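You operate a simulated robot arm through the tools that you are given. There is no shell and no other tool.

You are at the controls of a simulated robot arm. One attempt, no reset.

## Task
Close down the stand: mains off, arm over the cradle, guard down, both sliders at LOW.

The check looks at the end state, three seconds after you hand in, the way a careful person would. Anything else that was tipped, shoved, dropped, spilled or broken makes it a failure.

## Robot
A 7-joint arm with a fingered hand, fixed in place. Base frame: the origin is on the floor under the middle of its stand, x ahead of it, y to its left, z up; the work surface is at about z = 0.856. Readings come in m, rad, newtons and seconds.
It reaches about 1.228 m from its shoulder. Its first joint turns from -2.007 to 2.007 rad. Payload 5 kg.
Tool frame: the origin (TCP) lies between the finger pads and is the grasp point; the fingertips stand 0.032 m ahead of it; z points along the fingers, y is the line along which they close. The gripper opens to 0.16 m; its body begins 0.089 m behind the TCP. The gripper is a hand of 4 fingers: y runs from the thumb to the fingers, the wrist lies at [0, 0, -0.267] in the tool frame.
Orientation is told as [roll, pitch, yaw] about the base's x, y, z axes, in that order, counted from this pose: with the fingers straight down and closing along the base's y, the tool's x points along the base's -x, its y along +y and its z along -z.

## Interface
- The arm moves only by the tool send_rows. Its argument "rows" is a list of rows, each a list of 6 numbers: the shift along the tool's x, y, z in m, then the turn, a rotation vector about the tool's x, y, z in rad. In form: [[x, y, z, ax, ay, az], ...]. A call has 1 to 20 rows; each row shifts and turns the commanded pose from where the row before left it, along the tool's axes as they then stand. Rows are played at 5 a second. More than 0.05 m and 0.15 rad between two rows, and nothing of the call is played. Where a pose cannot be reached the arm comes as near as it can. A force on the tool above 90 N (or 10 N above the force at the start of the call, whichever is more), or a blocked arm, ends the call early, and 0.2 s more pass. In this call time passes only in rows, and 0.2 s behind the last. The reply holds the time, the measured pose of the TCP, the force on the tool along the base axes, the opening and the grip force, in the units named above and with some noise, with the torque about the TCP (base axes, N m) and any sound that the robot's microphone picked up.
- Cameras (640 x 400 px; columns grow to the right, rows downward): "scene" is fixed at [0.0589, 0.6484, 1.7379]; the picture's right is [-0.81, -0.59, 0.00], its down [-0.26, 0.36, -0.90] and it looks along [0.53, -0.73, -0.44] (base axes); focal length 327 px, centre (320, 200). "wrist" rides on the gripper at [0.08, -0.004, -0.114] in the tool frame; the picture's right is [0.05, 1.00, 0.00], its down [-0.82, 0.04, -0.58] and it looks along [-0.58, 0.03, 0.82] (tool axes); focal length 265 px, centre (320, 200).
- grab_frame(camera): a new picture of that camera. It takes no simulated time.
- lift_body(by): slides the trunk up (or, below 0, down) by that many m; the arm rides with it, the base frame stays. It gives what a move gives, with no picture.
- set_fingers(finger1, finger2, finger3, thumb_bend): sets how far each is bent, from 0 (flat) to 1 (curled in); at 0.3 the hand is open as for a grip, at 0.7 the pads meet at the TCP. One left out holds its place. A second passes; each finger stops where it meets its share of the squeeze, and holds until it gets a number again. It is the only way to open and close the hand. It gives what a move gives, with no picture; readings hold the bend of each and the force on the fingers (four entries, about 0 where the hand has none), thumb and palm.
- pixel_to_xyz(camera, pixels): there is no depth. For up to 12 entries [column, row, z] of the newest picture of that camera ("zoom" is the newest enlarged one), the place [x, y] in the base frame at which the ray of that pixel passes the height z, good to about 0.002 m, but the place of the scene camera against the robot may be out by one fixed shift of up to 0.018 m in any direction. It takes no simulated time.
- enlarge(camera, box): a new picture of the part [left, top, right, bottom] of that camera's present view, enlarged. It takes no simulated time.
- job_done(): hands the job in; it is judged then, once.

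Unless the task says otherwise, let go and move clear before handing in.

The tools are called after "Emit:" by a JSON object that holds its "api" and its "payload". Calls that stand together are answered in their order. send_rows: Moves the arm, as the interface text tells. Its arguments: {"type":"object","properties":{"rows":{"type":"array","items":{"type":"array","items":{"type":"number"}}}},"required":["rows"]} The other tools are called the same way: lift_body (by) moves the trunk up or down; set_fingers (finger1, finger2, finger3, thumb_bend) moves the fingers one by one; grab_frame (camera) takes a picture; pixel_to_xyz (camera, pixels) gives the place at which the rays of pixels pass given heights; enlarge (camera, box) takes an enlarged picture of a part of a camera's view; job_done () hands the job in.

At the start:

```text
time: 0.0
eef_pos: [0.5809, -0.136, 1.3938]
orientation: [0.0, 0.0, -0.001]
wrist_force: [0.2, 0.7, 0.6]
wrist_torque: [0.02, -0.03, 0.0]
gripper_width: 0.16
grasp_force: 0.0
shape: jaw
bend: [0.3, 0.3, 0.3, 0.3]
finger forces: [0.1, 0.0, 0.0, 0.0, 0.1, 0.0]
trunk travel left (down, up): [-0.7, 0.29]
```

scene: 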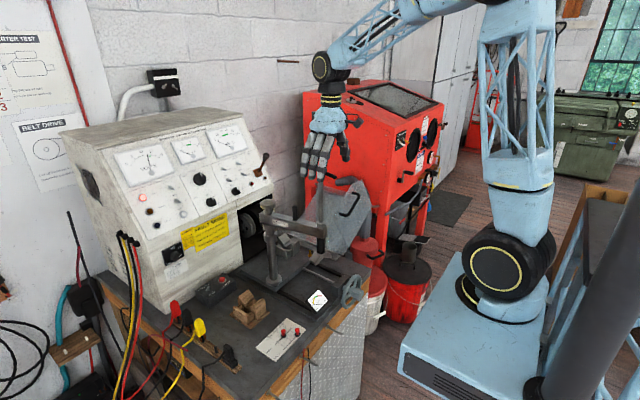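
wrist: 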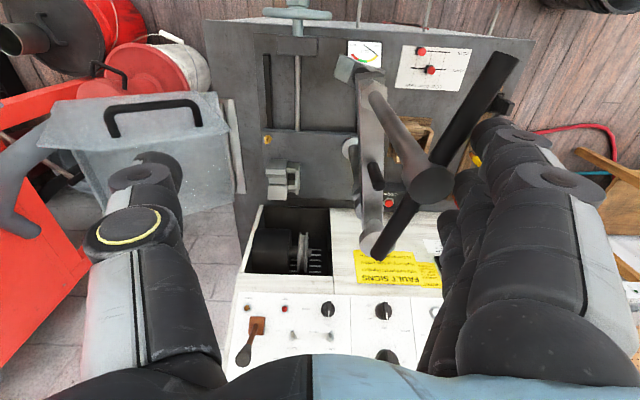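

The scene shows a test stand with panel (lever at about (262,163)), an arm with a hand-wheel around (290,230), a guard (355,205), and a slider plate at (280,340). I'll enlarge several parts before moving.

Emit:
{"api": "enlarge", "payload": {"camera": "scene", "box": [60, 100, 280, 240]}}

Emit:
{"api": "enlarge", "payload": {"camera": "scene", "box": [220, 170, 400, 290]}}

Emit:
{"api": "enlarge", "payload": {"camera": "scene", "box": [160, 260, 360, 400]}}

Emit:
{"api": "enlarge", "payload": {"camera": "wrist", "box": [220, 0, 540, 200]}}

Emit:
{"api": "enlarge", "payload": {"camera": "wrist", "box": [200, 180, 460, 380]}}

```text
2.86 times, centred on (170, 170) of scene
```

zoom: 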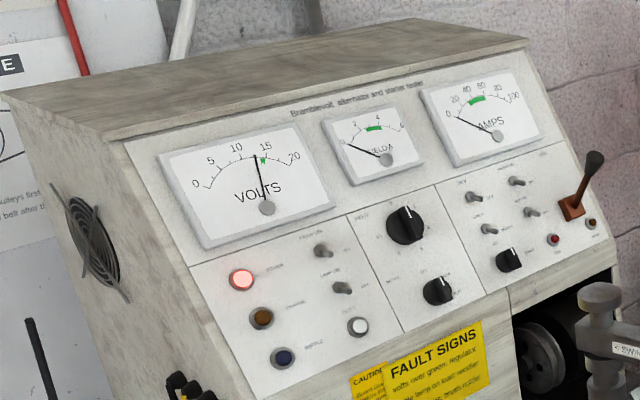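

```text
3.33 times, centred on (310, 230) of scene
```

zoom: 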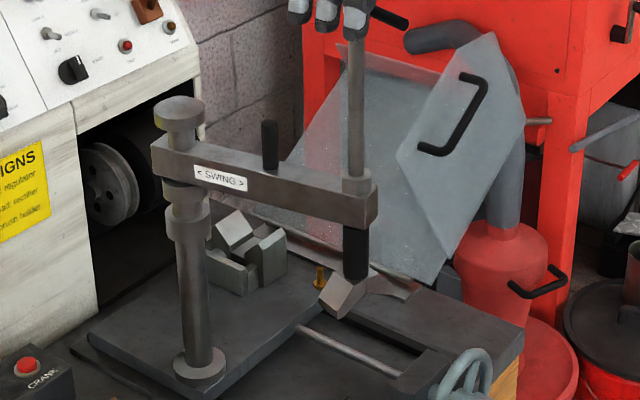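

```text
2.86 times, centred on (260, 330) of scene
```

zoom: 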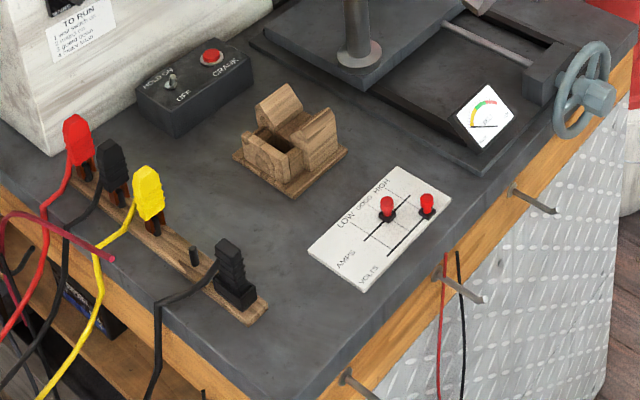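

```text
2.00 times, centred on (380, 100) of wrist
```

zoom: 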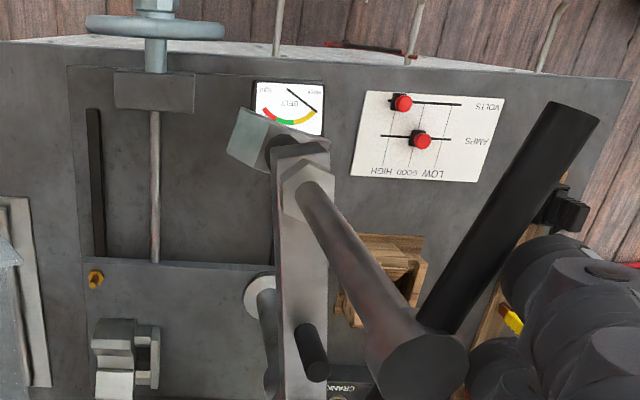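

```text
2.00 times, centred on (330, 280) of wrist
```

zoom: 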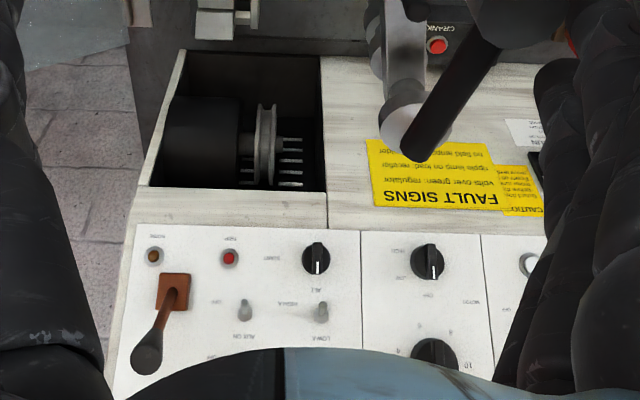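

The first zooms show the panel lever at right (scene ~(262,163)), VOLTS slider at HIGH, AMPS near GOOD, swing arm on a post, and a guard open past the right edge. I'll look closer at labels and mechanisms.

Emit:
{"api": "enlarge", "payload": {"camera": "scene", "box": [210, 140, 290, 190]}}

Emit:
{"api": "enlarge", "payload": {"camera": "scene", "box": [120, 170, 220, 232]}}

Emit:
{"api": "enlarge", "payload": {"camera": "scene", "box": [250, 310, 330, 360]}}

Emit:
{"api": "enlarge", "payload": {"camera": "scene", "box": [250, 200, 350, 262]}}

Emit:
{"api": "enlarge", "payload": {"camera": "scene", "box": [290, 170, 390, 260]}}

Emit:
{"api": "enlarge", "payload": {"camera": "scene", "box": [190, 260, 290, 330]}}

Emit:
{"api": "enlarge", "payload": {"camera": "wrist", "box": [40, 60, 260, 200]}}

Emit:
{"api": "enlarge", "payload": {"camera": "wrist", "box": [230, 290, 350, 365]}}

```text
8.00 times, centred on (250, 165) of scene
```

zoom: 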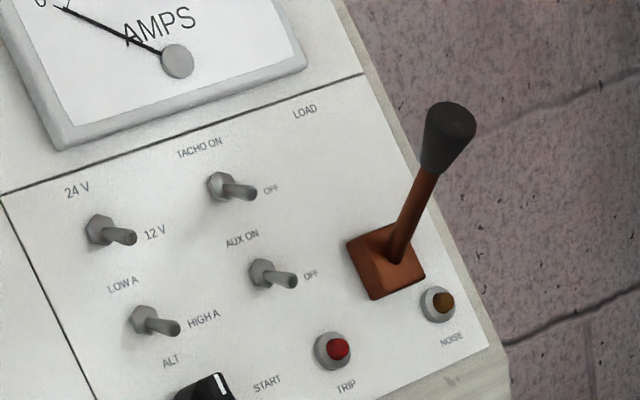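

```text
6.40 times, centred on (170, 201) of scene
```

zoom: 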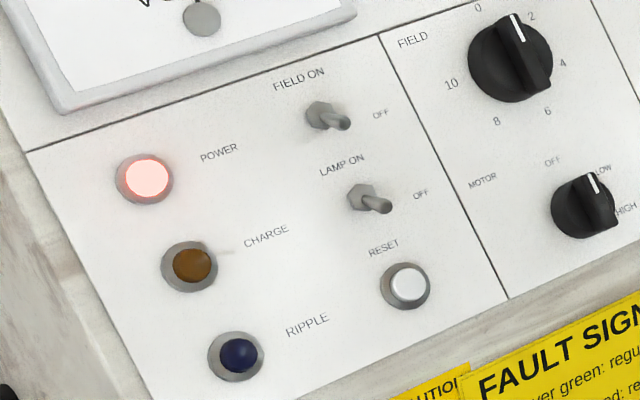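

```text
8.00 times, centred on (290, 335) of scene
```

zoom: 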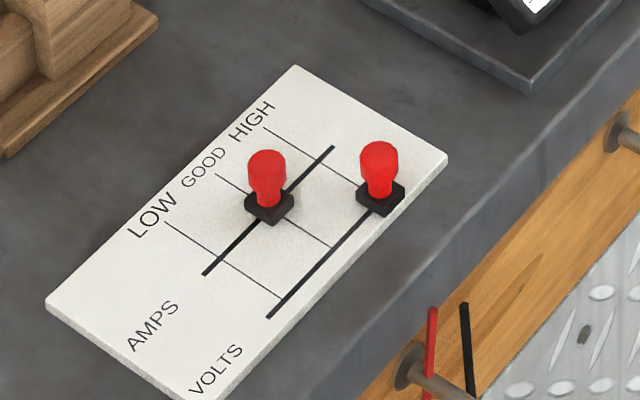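

```text
6.40 times, centred on (300, 231) of scene
```

zoom: 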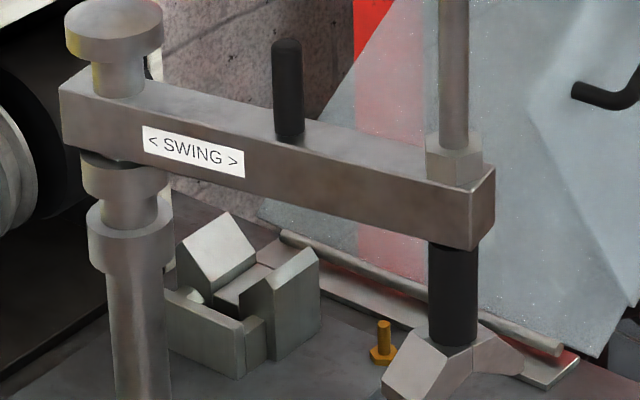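

```text
4.44 times, centred on (340, 215) of scene
```

zoom: 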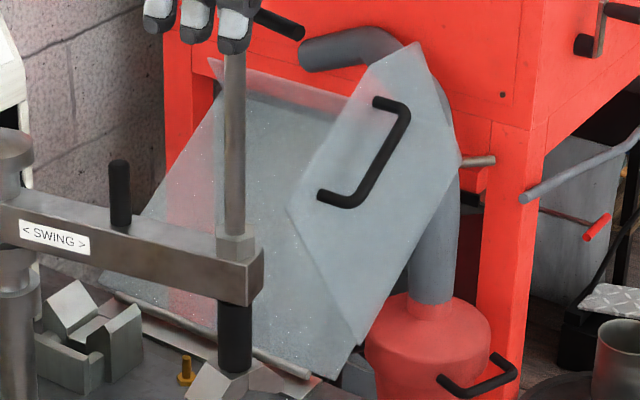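

```text
5.71 times, centred on (240, 295) of scene
```

zoom: 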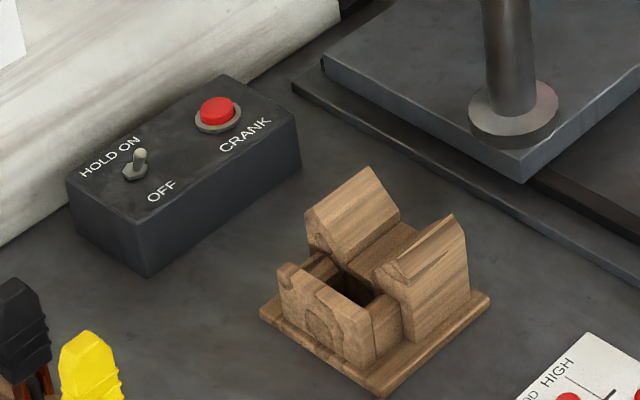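

```text
2.86 times, centred on (150, 130) of wrist
```

zoom: 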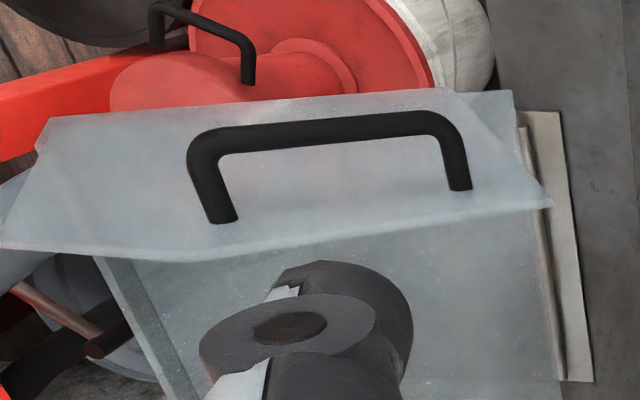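

```text
5.33 times, centred on (290, 328) of wrist
```

zoom: 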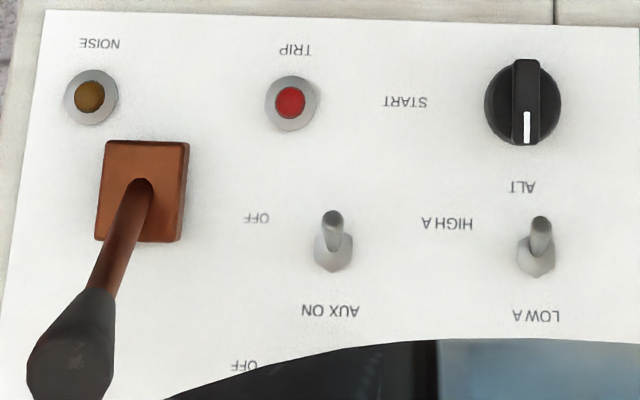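

The brown lever sits beside a "LOAD" label, so it's probably not the mains; the black box on the wall at scene (163,85) may be the mains isolator. Let me zoom there and around the rest of the stand.

Emit:
{"api": "enlarge", "payload": {"camera": "scene", "box": [120, 55, 200, 125]}}

Emit:
{"api": "enlarge", "payload": {"camera": "scene", "box": [0, 0, 120, 75]}}

Emit:
{"api": "enlarge", "payload": {"camera": "scene", "box": [0, 100, 120, 175]}}

Emit:
{"api": "enlarge", "payload": {"camera": "scene", "box": [50, 220, 190, 310]}}

Emit:
{"api": "enlarge", "payload": {"camera": "scene", "box": [140, 230, 230, 290]}}

Emit:
{"api": "enlarge", "payload": {"camera": "scene", "box": [0, 240, 160, 400]}}

Emit:
{"api": "enlarge", "payload": {"camera": "scene", "box": [300, 60, 460, 160]}}

Emit:
{"api": "enlarge", "payload": {"camera": "scene", "box": [270, 270, 400, 400]}}

```text
5.71 times, centred on (160, 90) of scene
```

zoom: 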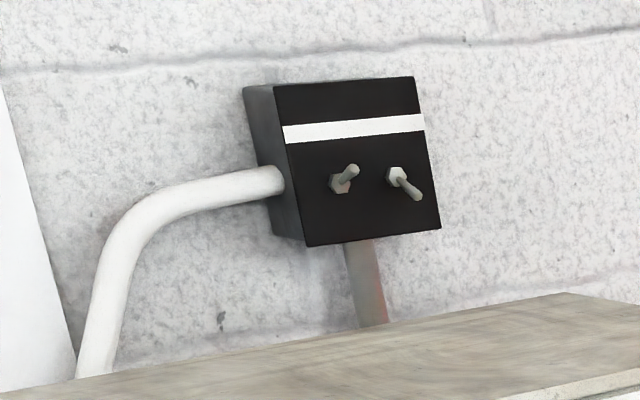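

```text
5.33 times, centred on (60, 38) of scene
```

zoom: 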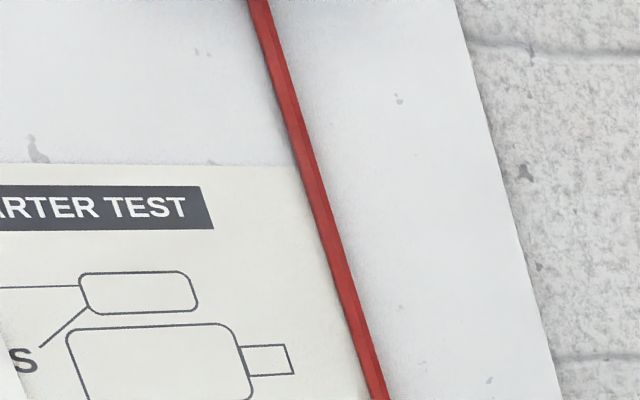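

```text
5.33 times, centred on (60, 138) of scene
```

zoom: 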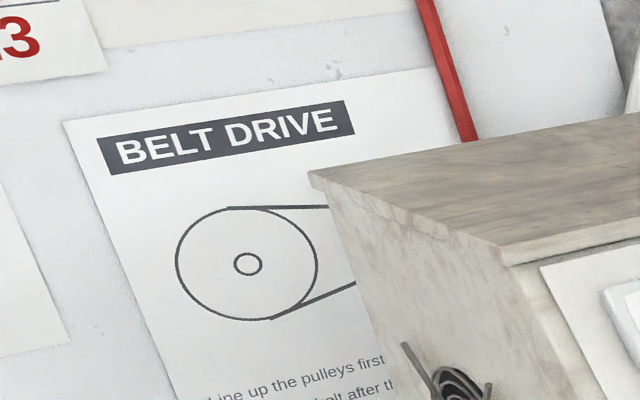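

```text
4.44 times, centred on (120, 265) of scene
```

zoom: 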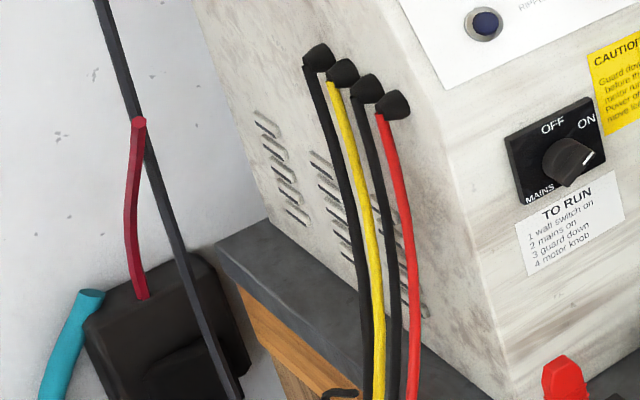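

```text
6.67 times, centred on (185, 260) of scene
```

zoom: 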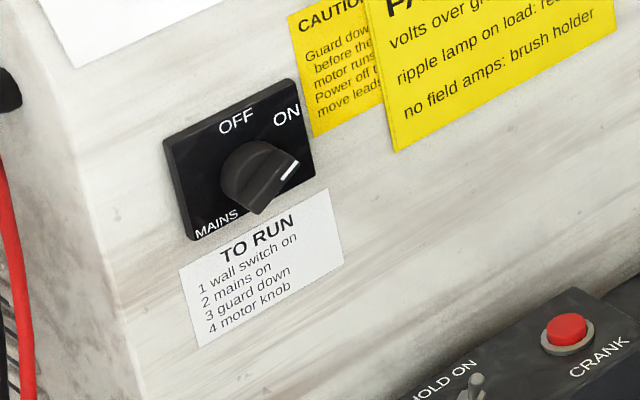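

```text
2.50 times, centred on (80, 320) of scene
```

zoom: 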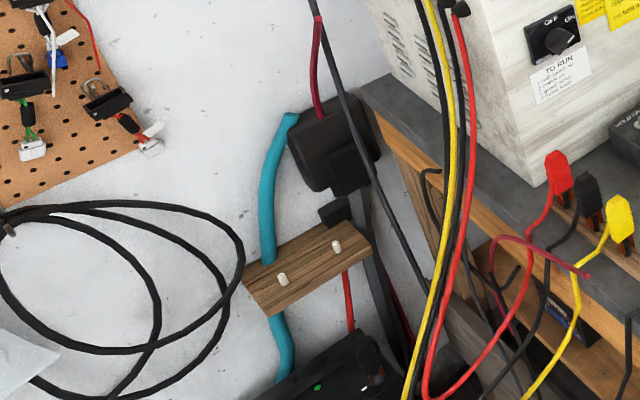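

```text
4.00 times, centred on (380, 110) of scene
```

zoom: 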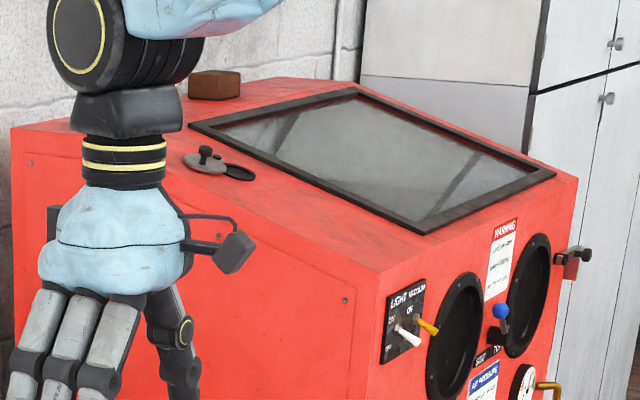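

```text
3.08 times, centred on (335, 335) of scene
```

zoom: 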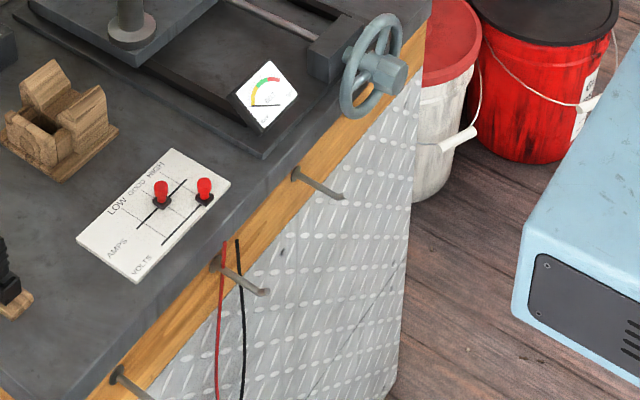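

The MAINS rotary knob is at scene ~(176,256), pointing at ON with OFF to its left. Now I'll locate key features in base coordinates.

Emit:
{"api": "grab_frame", "payload": {"camera": "scene"}}

Emit:
{"api": "pixel_to_xyz", "payload": {"camera": "scene", "pixels": [[164.8, 314.2, 0.856], [287, 318.1, 0.86], [305.9, 329.75, 0.86], [255.9, 347.9, 0.86], [270.6, 337.75, 0.86], [285, 347.25, 0.86], [275.6, 344.1, 0.86], [291.6, 328.4, 0.86], [283.5, 349.6, 0.86], [283.6, 335.9, 0.866], [297.5, 335, 0.866], [250, 322, 0.856]]}}

Emit:
{"api": "grab_frame", "payload": {"camera": "wrist"}}

Emit:
{"api": "pixel_to_xyz", "payload": {"camera": "wrist", "pixels": [[402, 46, 0.86], [472, 50, 0.86], [395, 88, 0.86], [465, 92, 0.86], [421, 51, 0.87], [430, 70, 0.87], [298, 13, 0.95], [533, 40, 0.856], [204, 22, 0.856], [240, 272, 0.856], [295, 70, 0.87], [295, 130, 0.87]]}}

```text
taken
```

scene: 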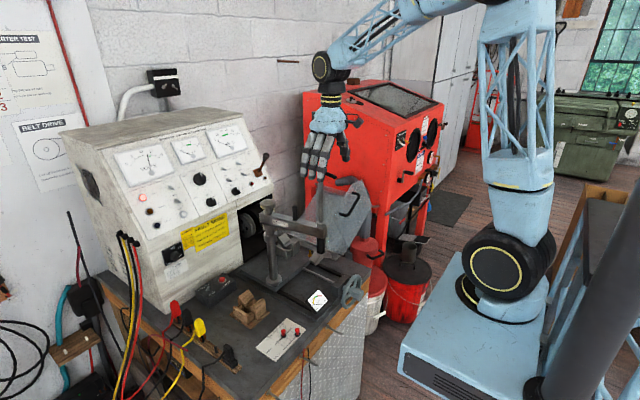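

```text
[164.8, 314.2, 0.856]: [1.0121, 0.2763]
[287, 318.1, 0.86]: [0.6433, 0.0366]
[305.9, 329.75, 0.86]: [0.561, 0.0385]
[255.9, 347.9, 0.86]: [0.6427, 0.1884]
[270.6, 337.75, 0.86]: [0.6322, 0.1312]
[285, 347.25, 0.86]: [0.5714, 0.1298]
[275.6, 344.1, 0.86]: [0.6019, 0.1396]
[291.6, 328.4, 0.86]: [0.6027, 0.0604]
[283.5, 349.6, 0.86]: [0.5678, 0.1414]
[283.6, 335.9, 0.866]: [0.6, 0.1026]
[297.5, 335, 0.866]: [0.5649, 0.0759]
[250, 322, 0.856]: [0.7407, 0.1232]
```

```text
taken
```

wrist: 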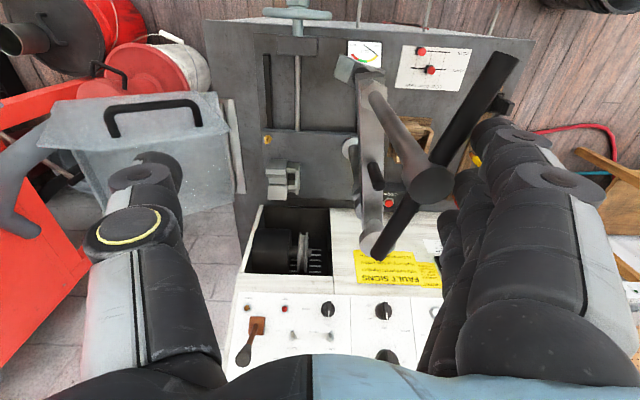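

```text
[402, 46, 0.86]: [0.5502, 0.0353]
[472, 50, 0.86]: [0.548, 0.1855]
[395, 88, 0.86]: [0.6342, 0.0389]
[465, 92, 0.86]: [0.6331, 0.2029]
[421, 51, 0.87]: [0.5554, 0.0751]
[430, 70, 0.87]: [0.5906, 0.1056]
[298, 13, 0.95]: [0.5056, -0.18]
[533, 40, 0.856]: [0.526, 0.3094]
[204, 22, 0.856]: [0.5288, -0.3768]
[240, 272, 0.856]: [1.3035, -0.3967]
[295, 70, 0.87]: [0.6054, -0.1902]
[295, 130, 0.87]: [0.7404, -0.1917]
```

Comparing plate corners in both cameras, the scene camera reads about +0.010 m in x against the wrist camera. The spindle's T-bar at wrist (430,185) is near the hand, so I'll raise and back the hand away for a wider view first.

Emit:
{"api": "send_rows", "payload": {"rows": [[0.0, 0, -0.04, 0, 0, 0], [0.03, 0, -0.03, 0, 0, 0], [0.05, 0, 0, 0, 0, 0], [0.05, 0, 0, 0, 0, 0], [0.05, 0, 0, 0, 0, 0]]}}

Emit:
{"api": "grab_frame", "payload": {"camera": "wrist"}}

Emit:
{"api": "grab_frame", "payload": {"camera": "scene"}}

```text
time: 1.2
eef_pos: [0.3991, -0.1384, 1.4649]
orientation: [0.002, -0.002, 0.0]
wrist_force: [-0.4, 0.8, 0.0]
wrist_torque: [-0.02, -0.04, 0.01]
gripper_width: 0.16
grasp_force: 0.1
shape: jaw
bend: [0.3, 0.3, 0.3, 0.3]
finger forces: [0.0, 0.0, 0.0, 0.0, 0.0, 0.0]
trunk travel left (down, up): [-0.7, 0.29]
```

```text
taken
```

wrist: 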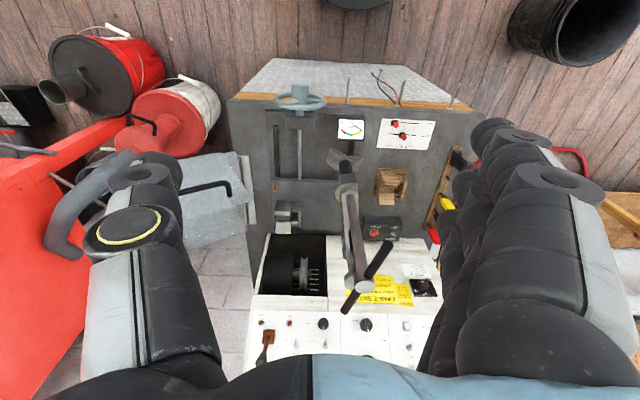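

```text
taken
```

scene: 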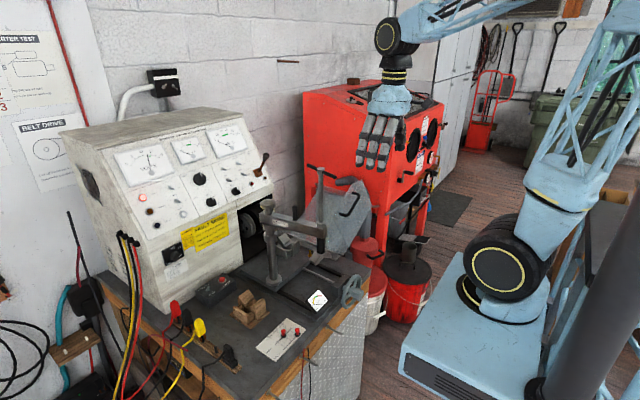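

The hand is clear now; the spindle and T-bar are at scene ~(318,175). I'll enlarge the swing-arm and guard area in both views.

Emit:
{"api": "enlarge", "payload": {"camera": "scene", "box": [250, 150, 390, 240]}}

Emit:
{"api": "enlarge", "payload": {"camera": "scene", "box": [230, 220, 390, 320]}}

Emit:
{"api": "enlarge", "payload": {"camera": "wrist", "box": [230, 70, 450, 210]}}

Emit:
{"api": "enlarge", "payload": {"camera": "wrist", "box": [250, 200, 450, 350]}}

Emit:
{"api": "enlarge", "payload": {"camera": "wrist", "box": [120, 120, 280, 250]}}

```text
4.44 times, centred on (320, 195) of scene
```

zoom: 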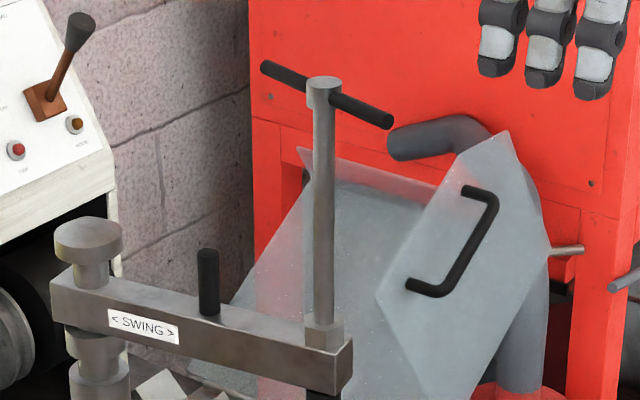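

```text
4.00 times, centred on (310, 270) of scene
```

zoom: 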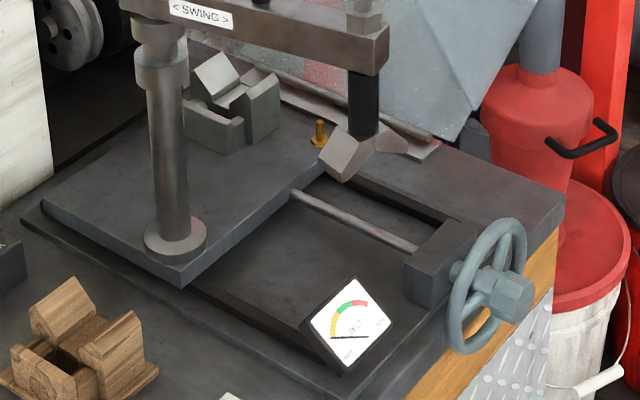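

```text
2.86 times, centred on (340, 140) of wrist
```

zoom: 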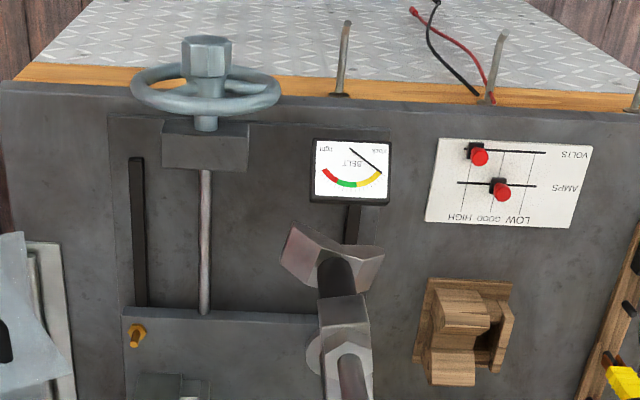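

```text
2.67 times, centred on (350, 275) of wrist
```

zoom: 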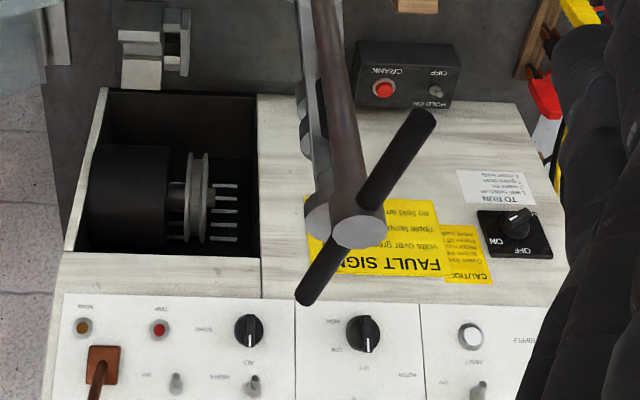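

```text
3.08 times, centred on (200, 185) of wrist
```

zoom: 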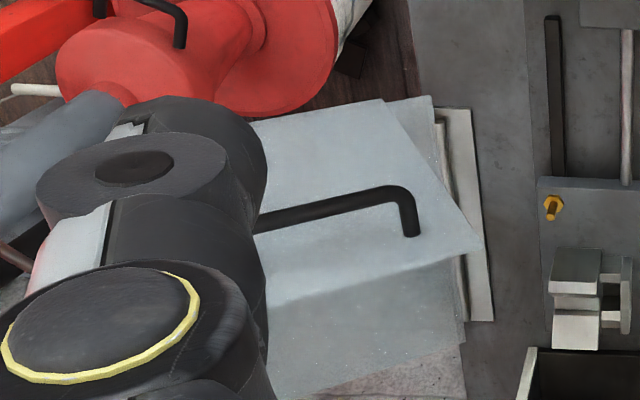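

I see two vee-shaped blocks: grey metal on the sliding plate (scene ~(288,250)) and wooden (250,310). I'll compute the arm's radius from post to spindle versus distances to each.

Emit:
{"api": "pixel_to_xyz", "payload": {"camera": "scene", "pixels": [[273.25, 280, 0.88], [267.75, 202.9, 1.05], [267.75, 202.9, 1.1], [267.75, 202.9, 1.15], [288, 251, 0.88], [250, 315, 0.86], [320.5, 215, 1.0], [320.5, 215, 1.05], [320.5, 215, 1.1], [320.5, 173, 1.2], [320.5, 173, 1.25], [320.5, 173, 1.3]]}}

Emit:
{"api": "pixel_to_xyz", "payload": {"camera": "wrist", "pixels": [[367, 286, 1.2], [367, 286, 1.25], [367, 286, 1.3], [344, 186, 1.0], [344, 186, 1.05], [344, 186, 1.1], [287, 215, 0.9], [390, 185, 0.88], [353, 291, 1.05], [353, 291, 1.1], [353, 291, 1.15], [249, 140, 0.86]]}}

```text
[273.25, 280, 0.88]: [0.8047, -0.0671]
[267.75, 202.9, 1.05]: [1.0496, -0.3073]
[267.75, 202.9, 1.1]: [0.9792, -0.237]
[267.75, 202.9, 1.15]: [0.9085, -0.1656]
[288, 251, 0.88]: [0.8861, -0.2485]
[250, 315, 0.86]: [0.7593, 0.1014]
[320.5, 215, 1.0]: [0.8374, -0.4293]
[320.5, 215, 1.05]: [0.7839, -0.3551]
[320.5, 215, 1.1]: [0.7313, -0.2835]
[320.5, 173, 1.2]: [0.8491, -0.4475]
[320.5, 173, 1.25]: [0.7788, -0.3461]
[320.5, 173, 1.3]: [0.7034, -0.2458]
```

```text
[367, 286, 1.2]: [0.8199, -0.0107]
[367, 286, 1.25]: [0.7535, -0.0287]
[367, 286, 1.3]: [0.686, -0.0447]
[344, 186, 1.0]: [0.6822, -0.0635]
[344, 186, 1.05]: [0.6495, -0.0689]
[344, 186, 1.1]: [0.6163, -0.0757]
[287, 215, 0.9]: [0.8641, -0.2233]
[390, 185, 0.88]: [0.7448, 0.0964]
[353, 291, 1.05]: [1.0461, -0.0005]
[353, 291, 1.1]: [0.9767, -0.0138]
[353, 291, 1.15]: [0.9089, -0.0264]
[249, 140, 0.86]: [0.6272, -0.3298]
```

The spindle top triangulates to about (0.567, -0.073, 1.387), the post axis about (0.795, -0.067), so the radius is ~0.23 m. I'll move the hand toward -y to see the guard and grey cradle directly.

Emit:
{"api": "send_rows", "payload": {"rows": [[0, -0.045, 0, 0, 0, 0], [0, -0.045, 0, 0, 0, 0], [0, -0.045, 0, 0, 0, 0], [0, -0.045, 0, 0, 0, 0], [0, -0.045, 0, 0, 0, 0], [0, -0.045, 0, 0, 0, 0]]}}

Emit:
{"api": "grab_frame", "payload": {"camera": "wrist"}}

Emit:
{"api": "enlarge", "payload": {"camera": "wrist", "box": [200, 60, 460, 260]}}

```text
time: 2.6
eef_pos: [0.4059, -0.4114, 1.4617]
orientation: [0.003, 0.002, -0.001]
wrist_force: [-0.1, -0.1, -0.9]
wrist_torque: [0.05, 0.03, 0.0]
gripper_width: 0.16
grasp_force: 0.1
shape: jaw
bend: [0.3, 0.3, 0.3, 0.3]
finger forces: [0.0, 0.0, 0.0, 0.1, 0.0, 0.1]
trunk travel left (down, up): [-0.7, 0.29]
```

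```text
taken
```

wrist: 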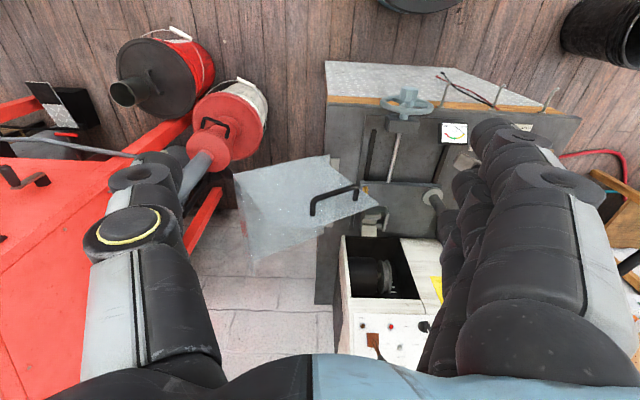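

```text
2.00 times, centred on (330, 160) of wrist
```

zoom: 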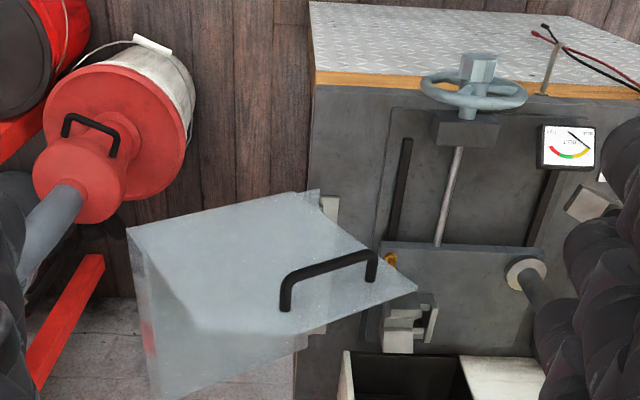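

Triangulating the guard corners puts its handled panel in a plane x≈0.65 (y -0.27…-0.61, z 0.93…1.20), with a side panel along the hinge at y≈-0.365: it is tilted outward ~70°. I'll rise and move forward to look down on the cradle, arm and guard.

Emit:
{"api": "send_rows", "payload": {"rows": [[0, 0, -0.05, 0, 0, 0], [0, 0, -0.05, 0, 0, 0], [-0.04, 0.015, -0.02, 0, 0, 0], [-0.04, 0.015, 0, 0, 0, 0], [-0.04, 0.015, 0, 0, 0, 0]]}}

Emit:
{"api": "grab_frame", "payload": {"camera": "wrist"}}

Emit:
{"api": "enlarge", "payload": {"camera": "wrist", "box": [220, 40, 460, 190]}}

Emit:
{"api": "enlarge", "payload": {"camera": "wrist", "box": [220, 100, 380, 200]}}

```text
time: 3.8
eef_pos: [0.523, -0.3604, 1.5831]
orientation: [0.0, 0.0, -0.001]
wrist_force: [1.0, 0.0, -0.4]
wrist_torque: [0.02, 0.03, 0.0]
gripper_width: 0.1599
grasp_force: 0.1
shape: jaw
bend: [0.3, 0.3, 0.3, 0.3]
finger forces: [0.0, 0.0, 0.0, 0.0, 0.0, 0.0]
trunk travel left (down, up): [-0.7, 0.29]
```

```text
taken
```

wrist: 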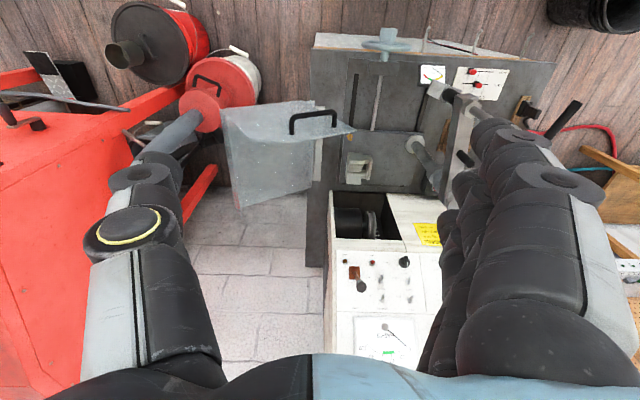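

```text
2.67 times, centred on (340, 115) of wrist
```

zoom: 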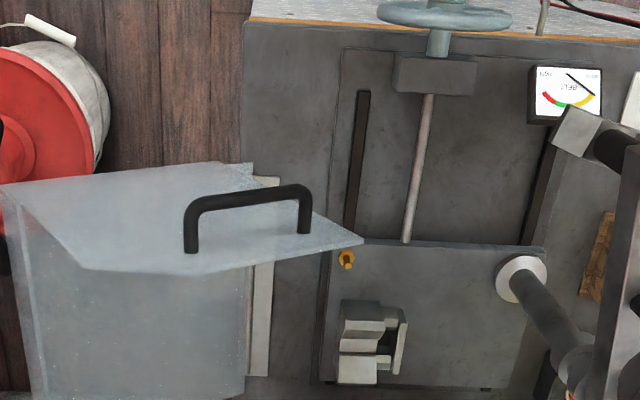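

```text
4.00 times, centred on (300, 150) of wrist
```

zoom: 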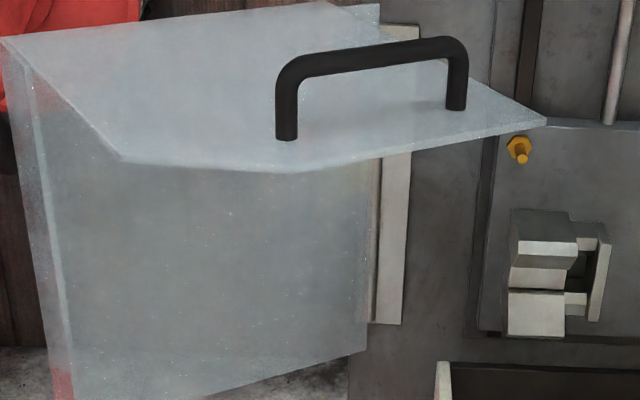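

The guard is now clear: a side panel along the hinge plus a pentagonal front panel with the handle, folded outward; upright it will stand beside and in front of the grey cradle. I'll get accurate coordinates via the tool from this view.

Emit:
{"api": "pixel_to_xyz", "payload": {"camera": "wrist", "pixels": [[415.3, 143.9, 0.888], [358.75, 167.5, 0.92], [358.75, 167.5, 0.9], [459, 67, 0.86], [347.5, 131, 0.885], [349, 142, 0.9], [319, 190, 0.87], [317, 120, 0.87], [315, 113, 0.94], [356, 129, 1.12], [293, 192, 1.2], [330, 190, 1.2]]}}

Emit:
{"api": "enlarge", "payload": {"camera": "wrist", "box": [400, 60, 560, 160]}}

Emit:
{"api": "enlarge", "payload": {"camera": "wrist", "box": [320, 120, 440, 195]}}

```text
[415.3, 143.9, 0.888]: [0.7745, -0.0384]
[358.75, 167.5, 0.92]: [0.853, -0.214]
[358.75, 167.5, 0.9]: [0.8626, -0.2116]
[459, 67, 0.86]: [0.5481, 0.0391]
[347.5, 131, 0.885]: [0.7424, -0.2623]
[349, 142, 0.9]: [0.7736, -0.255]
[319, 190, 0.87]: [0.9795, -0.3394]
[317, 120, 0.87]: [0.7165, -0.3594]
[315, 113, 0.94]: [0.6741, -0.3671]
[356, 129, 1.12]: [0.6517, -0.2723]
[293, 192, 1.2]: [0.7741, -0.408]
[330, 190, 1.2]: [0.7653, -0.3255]
```

```text
4.00 times, centred on (480, 110) of wrist
```

zoom: 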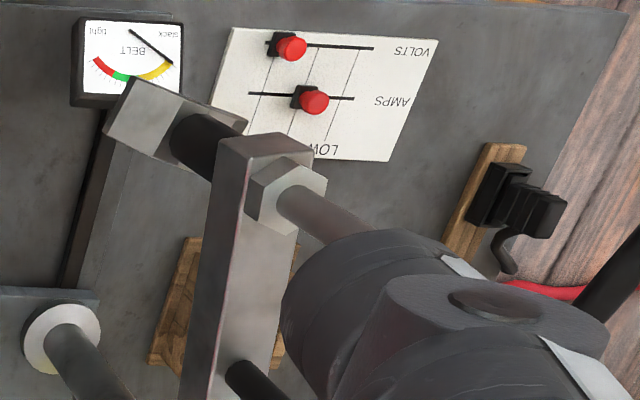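

```text
5.33 times, centred on (380, 158) of wrist
```

zoom: 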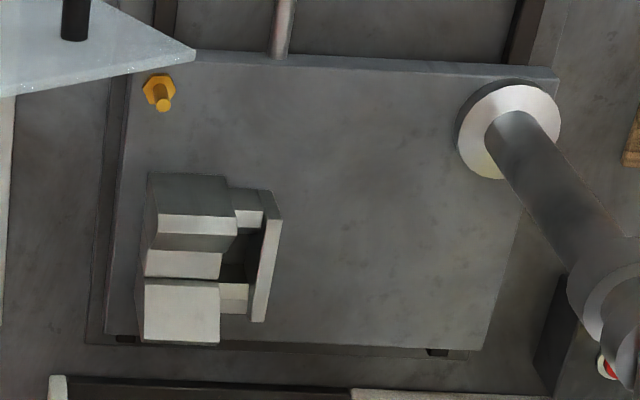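

With tool-based numbers the post is at (0.7745, -0.038) and the grey vee at ~(0.864, -0.22): radius 0.203, matching the spindle's 0.206, so the grey vee is the cradle and the arm must swing about 106° counter-clockwise (before the guard goes upright). I'll first pitch the hand so the fingers point forward (+x), in place at height.

Emit:
{"api": "send_rows", "payload": {"rows": [[0, 0, 0, 0, -0.1428, 0], [0, 0, 0, 0, -0.1428, 0], [0, 0, 0, 0, -0.1428, 0], [0, 0, 0, 0, -0.1428, 0], [0, 0, 0, 0, -0.1428, 0], [0, 0, 0, 0, -0.1428, 0]]}}

Emit:
{"api": "grab_frame", "payload": {"camera": "scene"}}

Emit:
{"api": "grab_frame", "payload": {"camera": "wrist"}}

```text
time: 5.2
eef_pos: [0.5211, -0.3627, 1.5838]
orientation: [0.001, -0.858, -0.002]
wrist_force: [0.5, -0.1, 0.2]
wrist_torque: [-0.01, -0.01, 0.02]
gripper_width: 0.1599
grasp_force: 0.1
shape: jaw
bend: [0.3, 0.3, 0.3, 0.3]
finger forces: [0.0, 0.0, 0.1, 0.1, 0.0, 0.0]
trunk travel left (down, up): [-0.7, 0.29]
```

```text
taken
```

scene: 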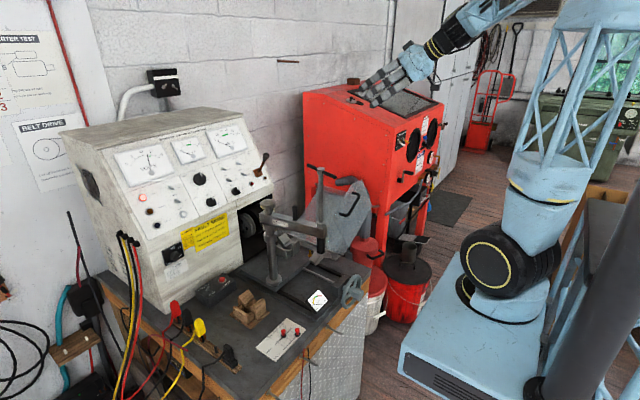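

```text
taken
```

wrist: 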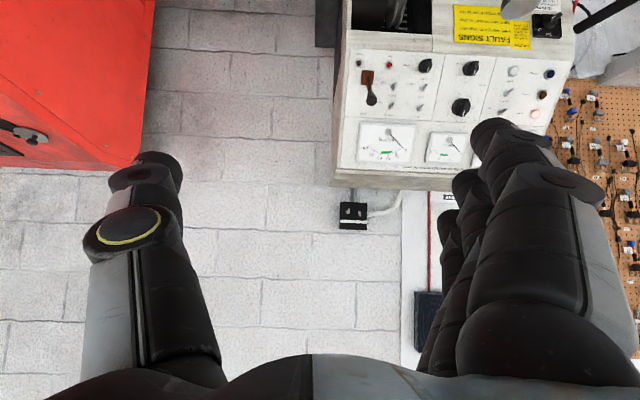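

The rotation works as expected (pitch -0.858). I'll complete the 90° pitch while drawing back from the T-bar.

Emit:
{"api": "send_rows", "payload": {"rows": [[0, 0, 0, 0, -0.1426, 0], [0, 0, 0, 0, -0.1426, 0], [0, 0, 0, 0, -0.1426, 0], [0, 0, 0, 0, -0.1426, 0], [0, 0, 0, 0, -0.1426, 0], [0, 0, -0.04, 0, 0, 0], [0, 0, -0.04, 0, 0, 0], [0, 0, -0.04, 0, 0, 0]]}}

Emit:
{"api": "grab_frame", "payload": {"camera": "scene"}}

Emit:
{"api": "grab_frame", "payload": {"camera": "wrist"}}

```text
time: 7.0
eef_pos: [0.4409, -0.3461, 1.6625]
orientation: [0.017, -1.074, 0.023]
wrist_force: [-2.9, -2.6, -0.6]
wrist_torque: [0.09, -0.17, 0.2]
gripper_width: 0.16
grasp_force: 0.0
shape: jaw
bend: [0.3, 0.3, 0.3, 0.3]
finger forces: [0.0, 0.1, 0.0, 0.0, 0.0, 0.1]
out of reach, approached as far as the arm can: row 1, 2, 3, 4, 5, 8
trunk travel left (down, up): [-0.7, 0.29]
```

```text
taken
```

scene: 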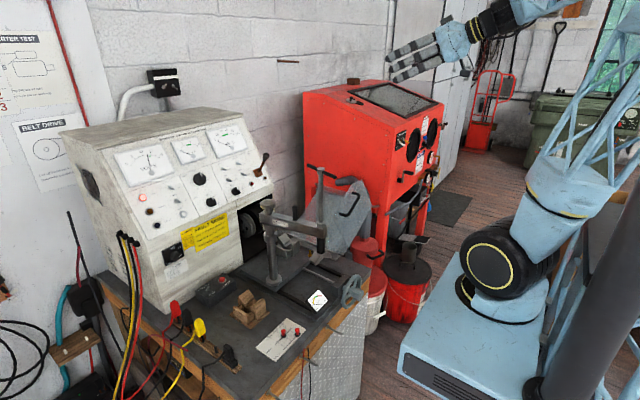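

```text
taken
```

wrist: 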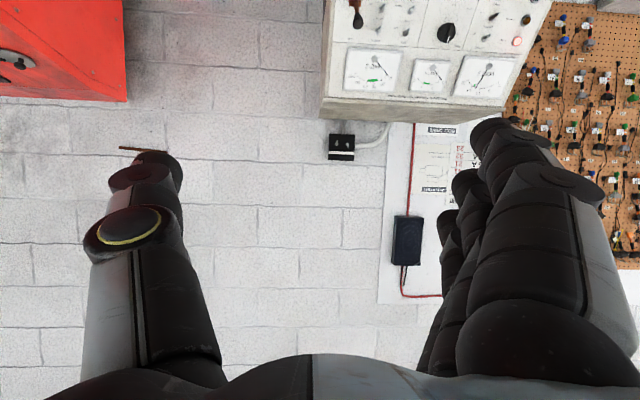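

The last rotation was out of reach at this height (pitch stopped at -1.07). Lowering the trunk should let the forearm lie flatter; the hand at (0.44,-0.35,1.66) has free space below, so I'll lower it 0.25 m.

Emit:
{"api": "lift_body", "payload": {"by": -0.25}}

Emit:
{"api": "grab_frame", "payload": {"camera": "scene"}}

```text
time: 9.6
eef_pos: [0.4419, -0.3681, 1.391]
orientation: [0.055, -1.029, -0.051]
wrist_force: [0.5, -0.3, -0.6]
wrist_torque: [-0.01, 0.03, 0.0]
gripper_width: 0.1598
grasp_force: 0.0
shape: jaw
bend: [0.3, 0.3, 0.3, 0.3]
finger forces: [0.0, 0.0, 0.0, 0.1, 0.0, 0.0]
trunk travel left (down, up): [-0.45, 0.54]
```

```text
taken
```

scene: 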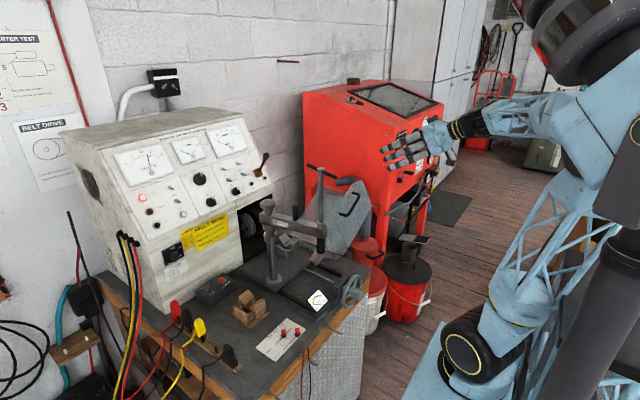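

The trunk is down and the hand is at (0.442,-0.368,1.391). I'll try again to pitch toward fingers-forward here.

Emit:
{"api": "send_rows", "payload": {"rows": [[0, 0, 0, 0, -0.13, 0], [0, 0, 0, 0, -0.13, 0], [0, 0, 0, 0, -0.13, 0], [0, 0, 0, 0, -0.13, 0]]}}

```text
time: 10.8
eef_pos: [0.4927, -0.3883, 1.4479]
orientation: [0.161, -1.192, -0.179]
wrist_force: [1.3, 0.0, 0.0]
wrist_torque: [0.01, 0.01, 0.04]
gripper_width: 0.1601
grasp_force: 0.2
shape: jaw
bend: [0.3, 0.3, 0.3, 0.3]
finger forces: [0.0, 0.0, 0.1, 0.0, 0.0, 0.0]
out of reach, approached as far as the arm can: row 1, 2, 3, 4
trunk travel left (down, up): [-0.45, 0.54]
stopped in row 4: the arm was blocked; the commanded pose is now the measured one
```

The arm blocked at pitch -1.19; probably too folded this close to the body. Let me look at the arm posture.

Emit:
{"api": "grab_frame", "payload": {"camera": "scene"}}

Emit:
{"api": "grab_frame", "payload": {"camera": "wrist"}}

```text
taken
```

scene: 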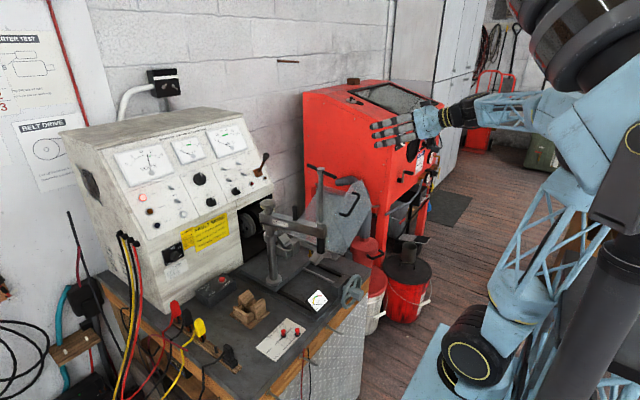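

```text
taken
```

wrist: 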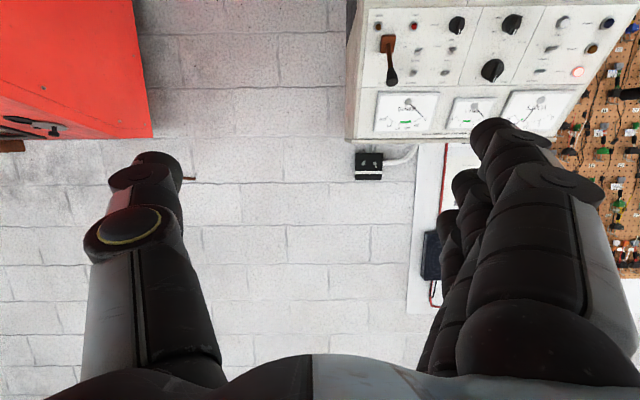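

Working out the axes, the fingers now point (0.93,-0.01,-0.37): heading straight ahead, 21° below horizontal, which is already usable. I'll move 0.13 m outward (+x), where there is clearance above the guard, and retry levelling.

Emit:
{"api": "send_rows", "payload": {"rows": [[-0.0164, 0.0013, 0.0419, 0, 0, 0], [-0.0164, 0.0013, 0.0419, 0, 0, 0], [-0.0164, 0.0013, 0.0419, 0, 0, 0], [0, 0, 0, 0, -0.1, 0], [0, 0, 0, 0, -0.1, 0], [0, 0, 0, 0, -0.1, 0]]}}

Emit:
{"api": "grab_frame", "payload": {"camera": "scene"}}

```text
time: 12.2
eef_pos: [0.625, -0.3886, 1.4544]
orientation: [0.231, -1.3, -0.25]
wrist_force: [3.6, 3.7, -0.7]
wrist_torque: [-0.1, 0.03, -0.27]
gripper_width: 0.1601
grasp_force: 0.1
shape: jaw
bend: [0.3, 0.3, 0.3, 0.3]
finger forces: [0.0, 0.1, 0.0, 0.1, 0.0, 0.0]
out of reach, approached as far as the arm can: row 5, 6
trunk travel left (down, up): [-0.45, 0.54]
```

```text
taken
```

scene: 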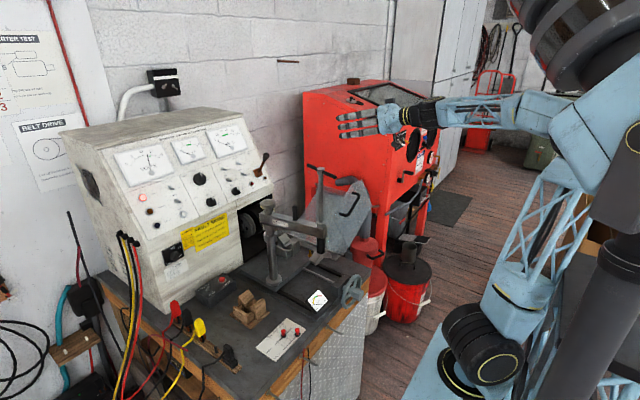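

Now 15° below horizontal. Lowering the trunk more while keeping hand height should allow full levelling; I'll raise the hand 0.1 m first, then lower the trunk 0.2 m.

Emit:
{"api": "send_rows", "payload": {"rows": [[-0.032, 0.002, -0.0087, 0, 0, 0], [-0.032, 0.002, -0.0087, 0, 0, 0], [-0.032, 0.002, -0.0087, 0, 0, 0]]}}

Emit:
{"api": "lift_body", "payload": {"by": -0.2}}

Emit:
{"api": "grab_frame", "payload": {"camera": "scene"}}

```text
time: 13.0
eef_pos: [0.6245, -0.3879, 1.5548]
orientation: [0.217, -1.299, -0.235]
wrist_force: [-0.1, 0.8, -0.3]
wrist_torque: [0.0, 0.02, -0.01]
gripper_width: 0.16
grasp_force: 0.1
shape: jaw
bend: [0.3, 0.3, 0.3, 0.3]
finger forces: [0.0, 0.0, 0.0, 0.0, 0.0, 0.0]
trunk travel left (down, up): [-0.45, 0.54]
```

```text
time: 15.2
eef_pos: [0.6355, -0.3767, 1.3492]
orientation: [0.127, -1.283, -0.149]
wrist_force: [0.5, 0.8, -0.2]
wrist_torque: [-0.02, 0.02, -0.06]
gripper_width: 0.1599
grasp_force: 0.0
shape: jaw
bend: [0.3, 0.3, 0.3, 0.3]
finger forces: [0.0, 0.0, 0.1, 0.1, 0.1, 0.0]
trunk travel left (down, up): [-0.25, 0.74]
```

```text
taken
```

scene: 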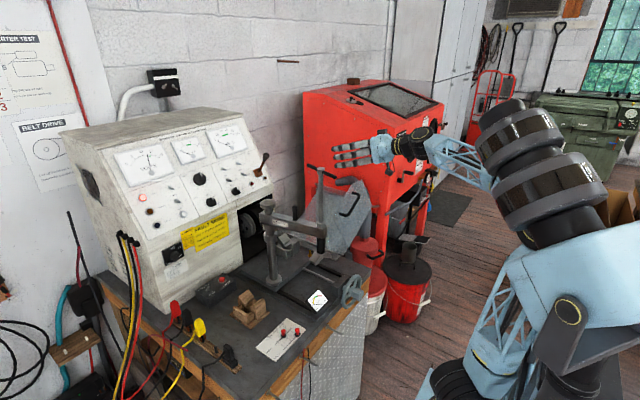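

Trunk lowered; the hand is at (0.636,-0.377,1.349). Now retry levelling by rotation about tool y.

Emit:
{"api": "send_rows", "payload": {"rows": [[0, 0, 0, 0, -0.1, 0], [0, 0, 0, 0, -0.1, 0], [0, 0, 0, 0, -0.08, 0]]}}

Emit:
{"api": "grab_frame", "payload": {"camera": "scene"}}

Emit:
{"api": "grab_frame", "payload": {"camera": "wrist"}}

```text
time: 16.1
eef_pos: [0.6526, -0.3505, 1.3461]
orientation: [0.21, -1.421, -0.194]
wrist_force: [-0.8, 0.4, -0.6]
wrist_torque: [-0.01, 0.03, -0.01]
gripper_width: 0.1599
grasp_force: 0.0
shape: jaw
bend: [0.3, 0.3, 0.3, 0.3]
finger forces: [0.1, 0.0, 0.0, 0.0, 0.0, 0.0]
out of reach, approached as far as the arm can: row 2, 3
trunk travel left (down, up): [-0.25, 0.74]
stopped in row 3: the arm was blocked; the commanded pose is now the measured one
```

```text
taken
```

scene: 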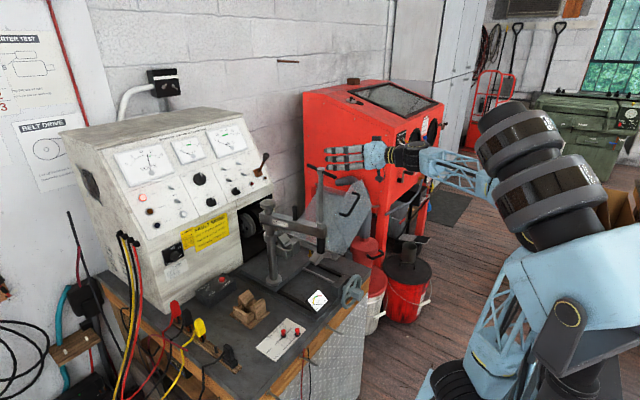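

```text
taken
```

wrist: 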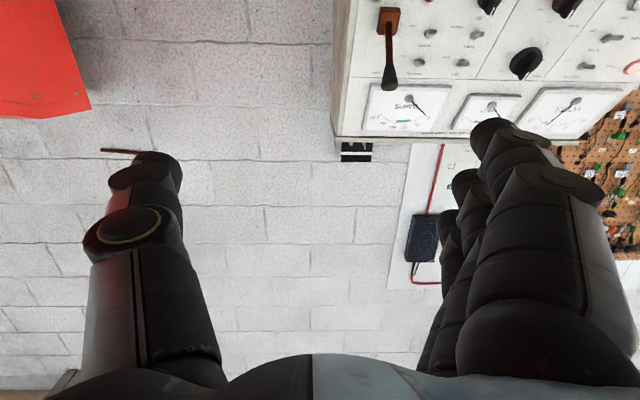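

The fingers are now only 8° below horizontal at (0.653,-0.351,1.346). Next I'll back away in front of the bench (staying above the guard handle) toward the pre-grasp spot for the spindle.

Emit:
{"api": "send_rows", "payload": {"rows": [[0.0116, 0.0004, -0.0437, 0, 0, 0], [0.0116, 0.0004, -0.0437, 0, 0, 0], [0.0116, 0.0004, -0.0437, 0, 0, 0], [0.0116, 0.0004, -0.0437, 0, 0, 0]]}}

Emit:
{"api": "grab_frame", "payload": {"camera": "scene"}}

```text
time: 16.8
eef_pos: [0.6799, -0.1356, 1.3248]
orientation: [0.128, -1.358, 0.247]
wrist_force: [0.4, 0.4, -1.1]
wrist_torque: [0.0, 0.01, 0.03]
gripper_width: 0.1601
grasp_force: 0.1
shape: jaw
bend: [0.3, 0.3, 0.3, 0.3]
finger forces: [0.0, 0.1, 0.0, 0.0, 0.0, 0.0]
out of reach, approached as far as the arm can: row 2, 3
trunk travel left (down, up): [-0.25, 0.74]
stopped in row 3: the arm was blocked; the commanded pose is now the measured one
```

```text
taken
```

scene: 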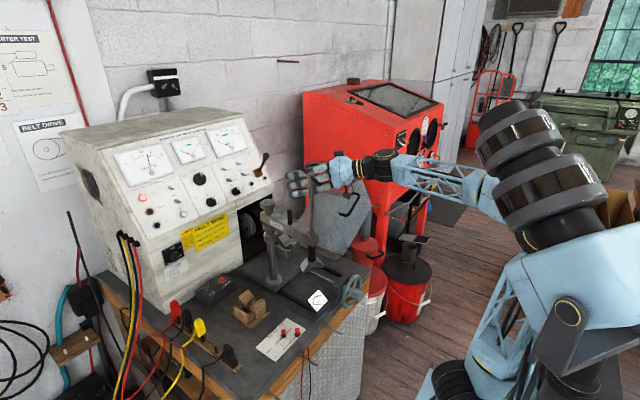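

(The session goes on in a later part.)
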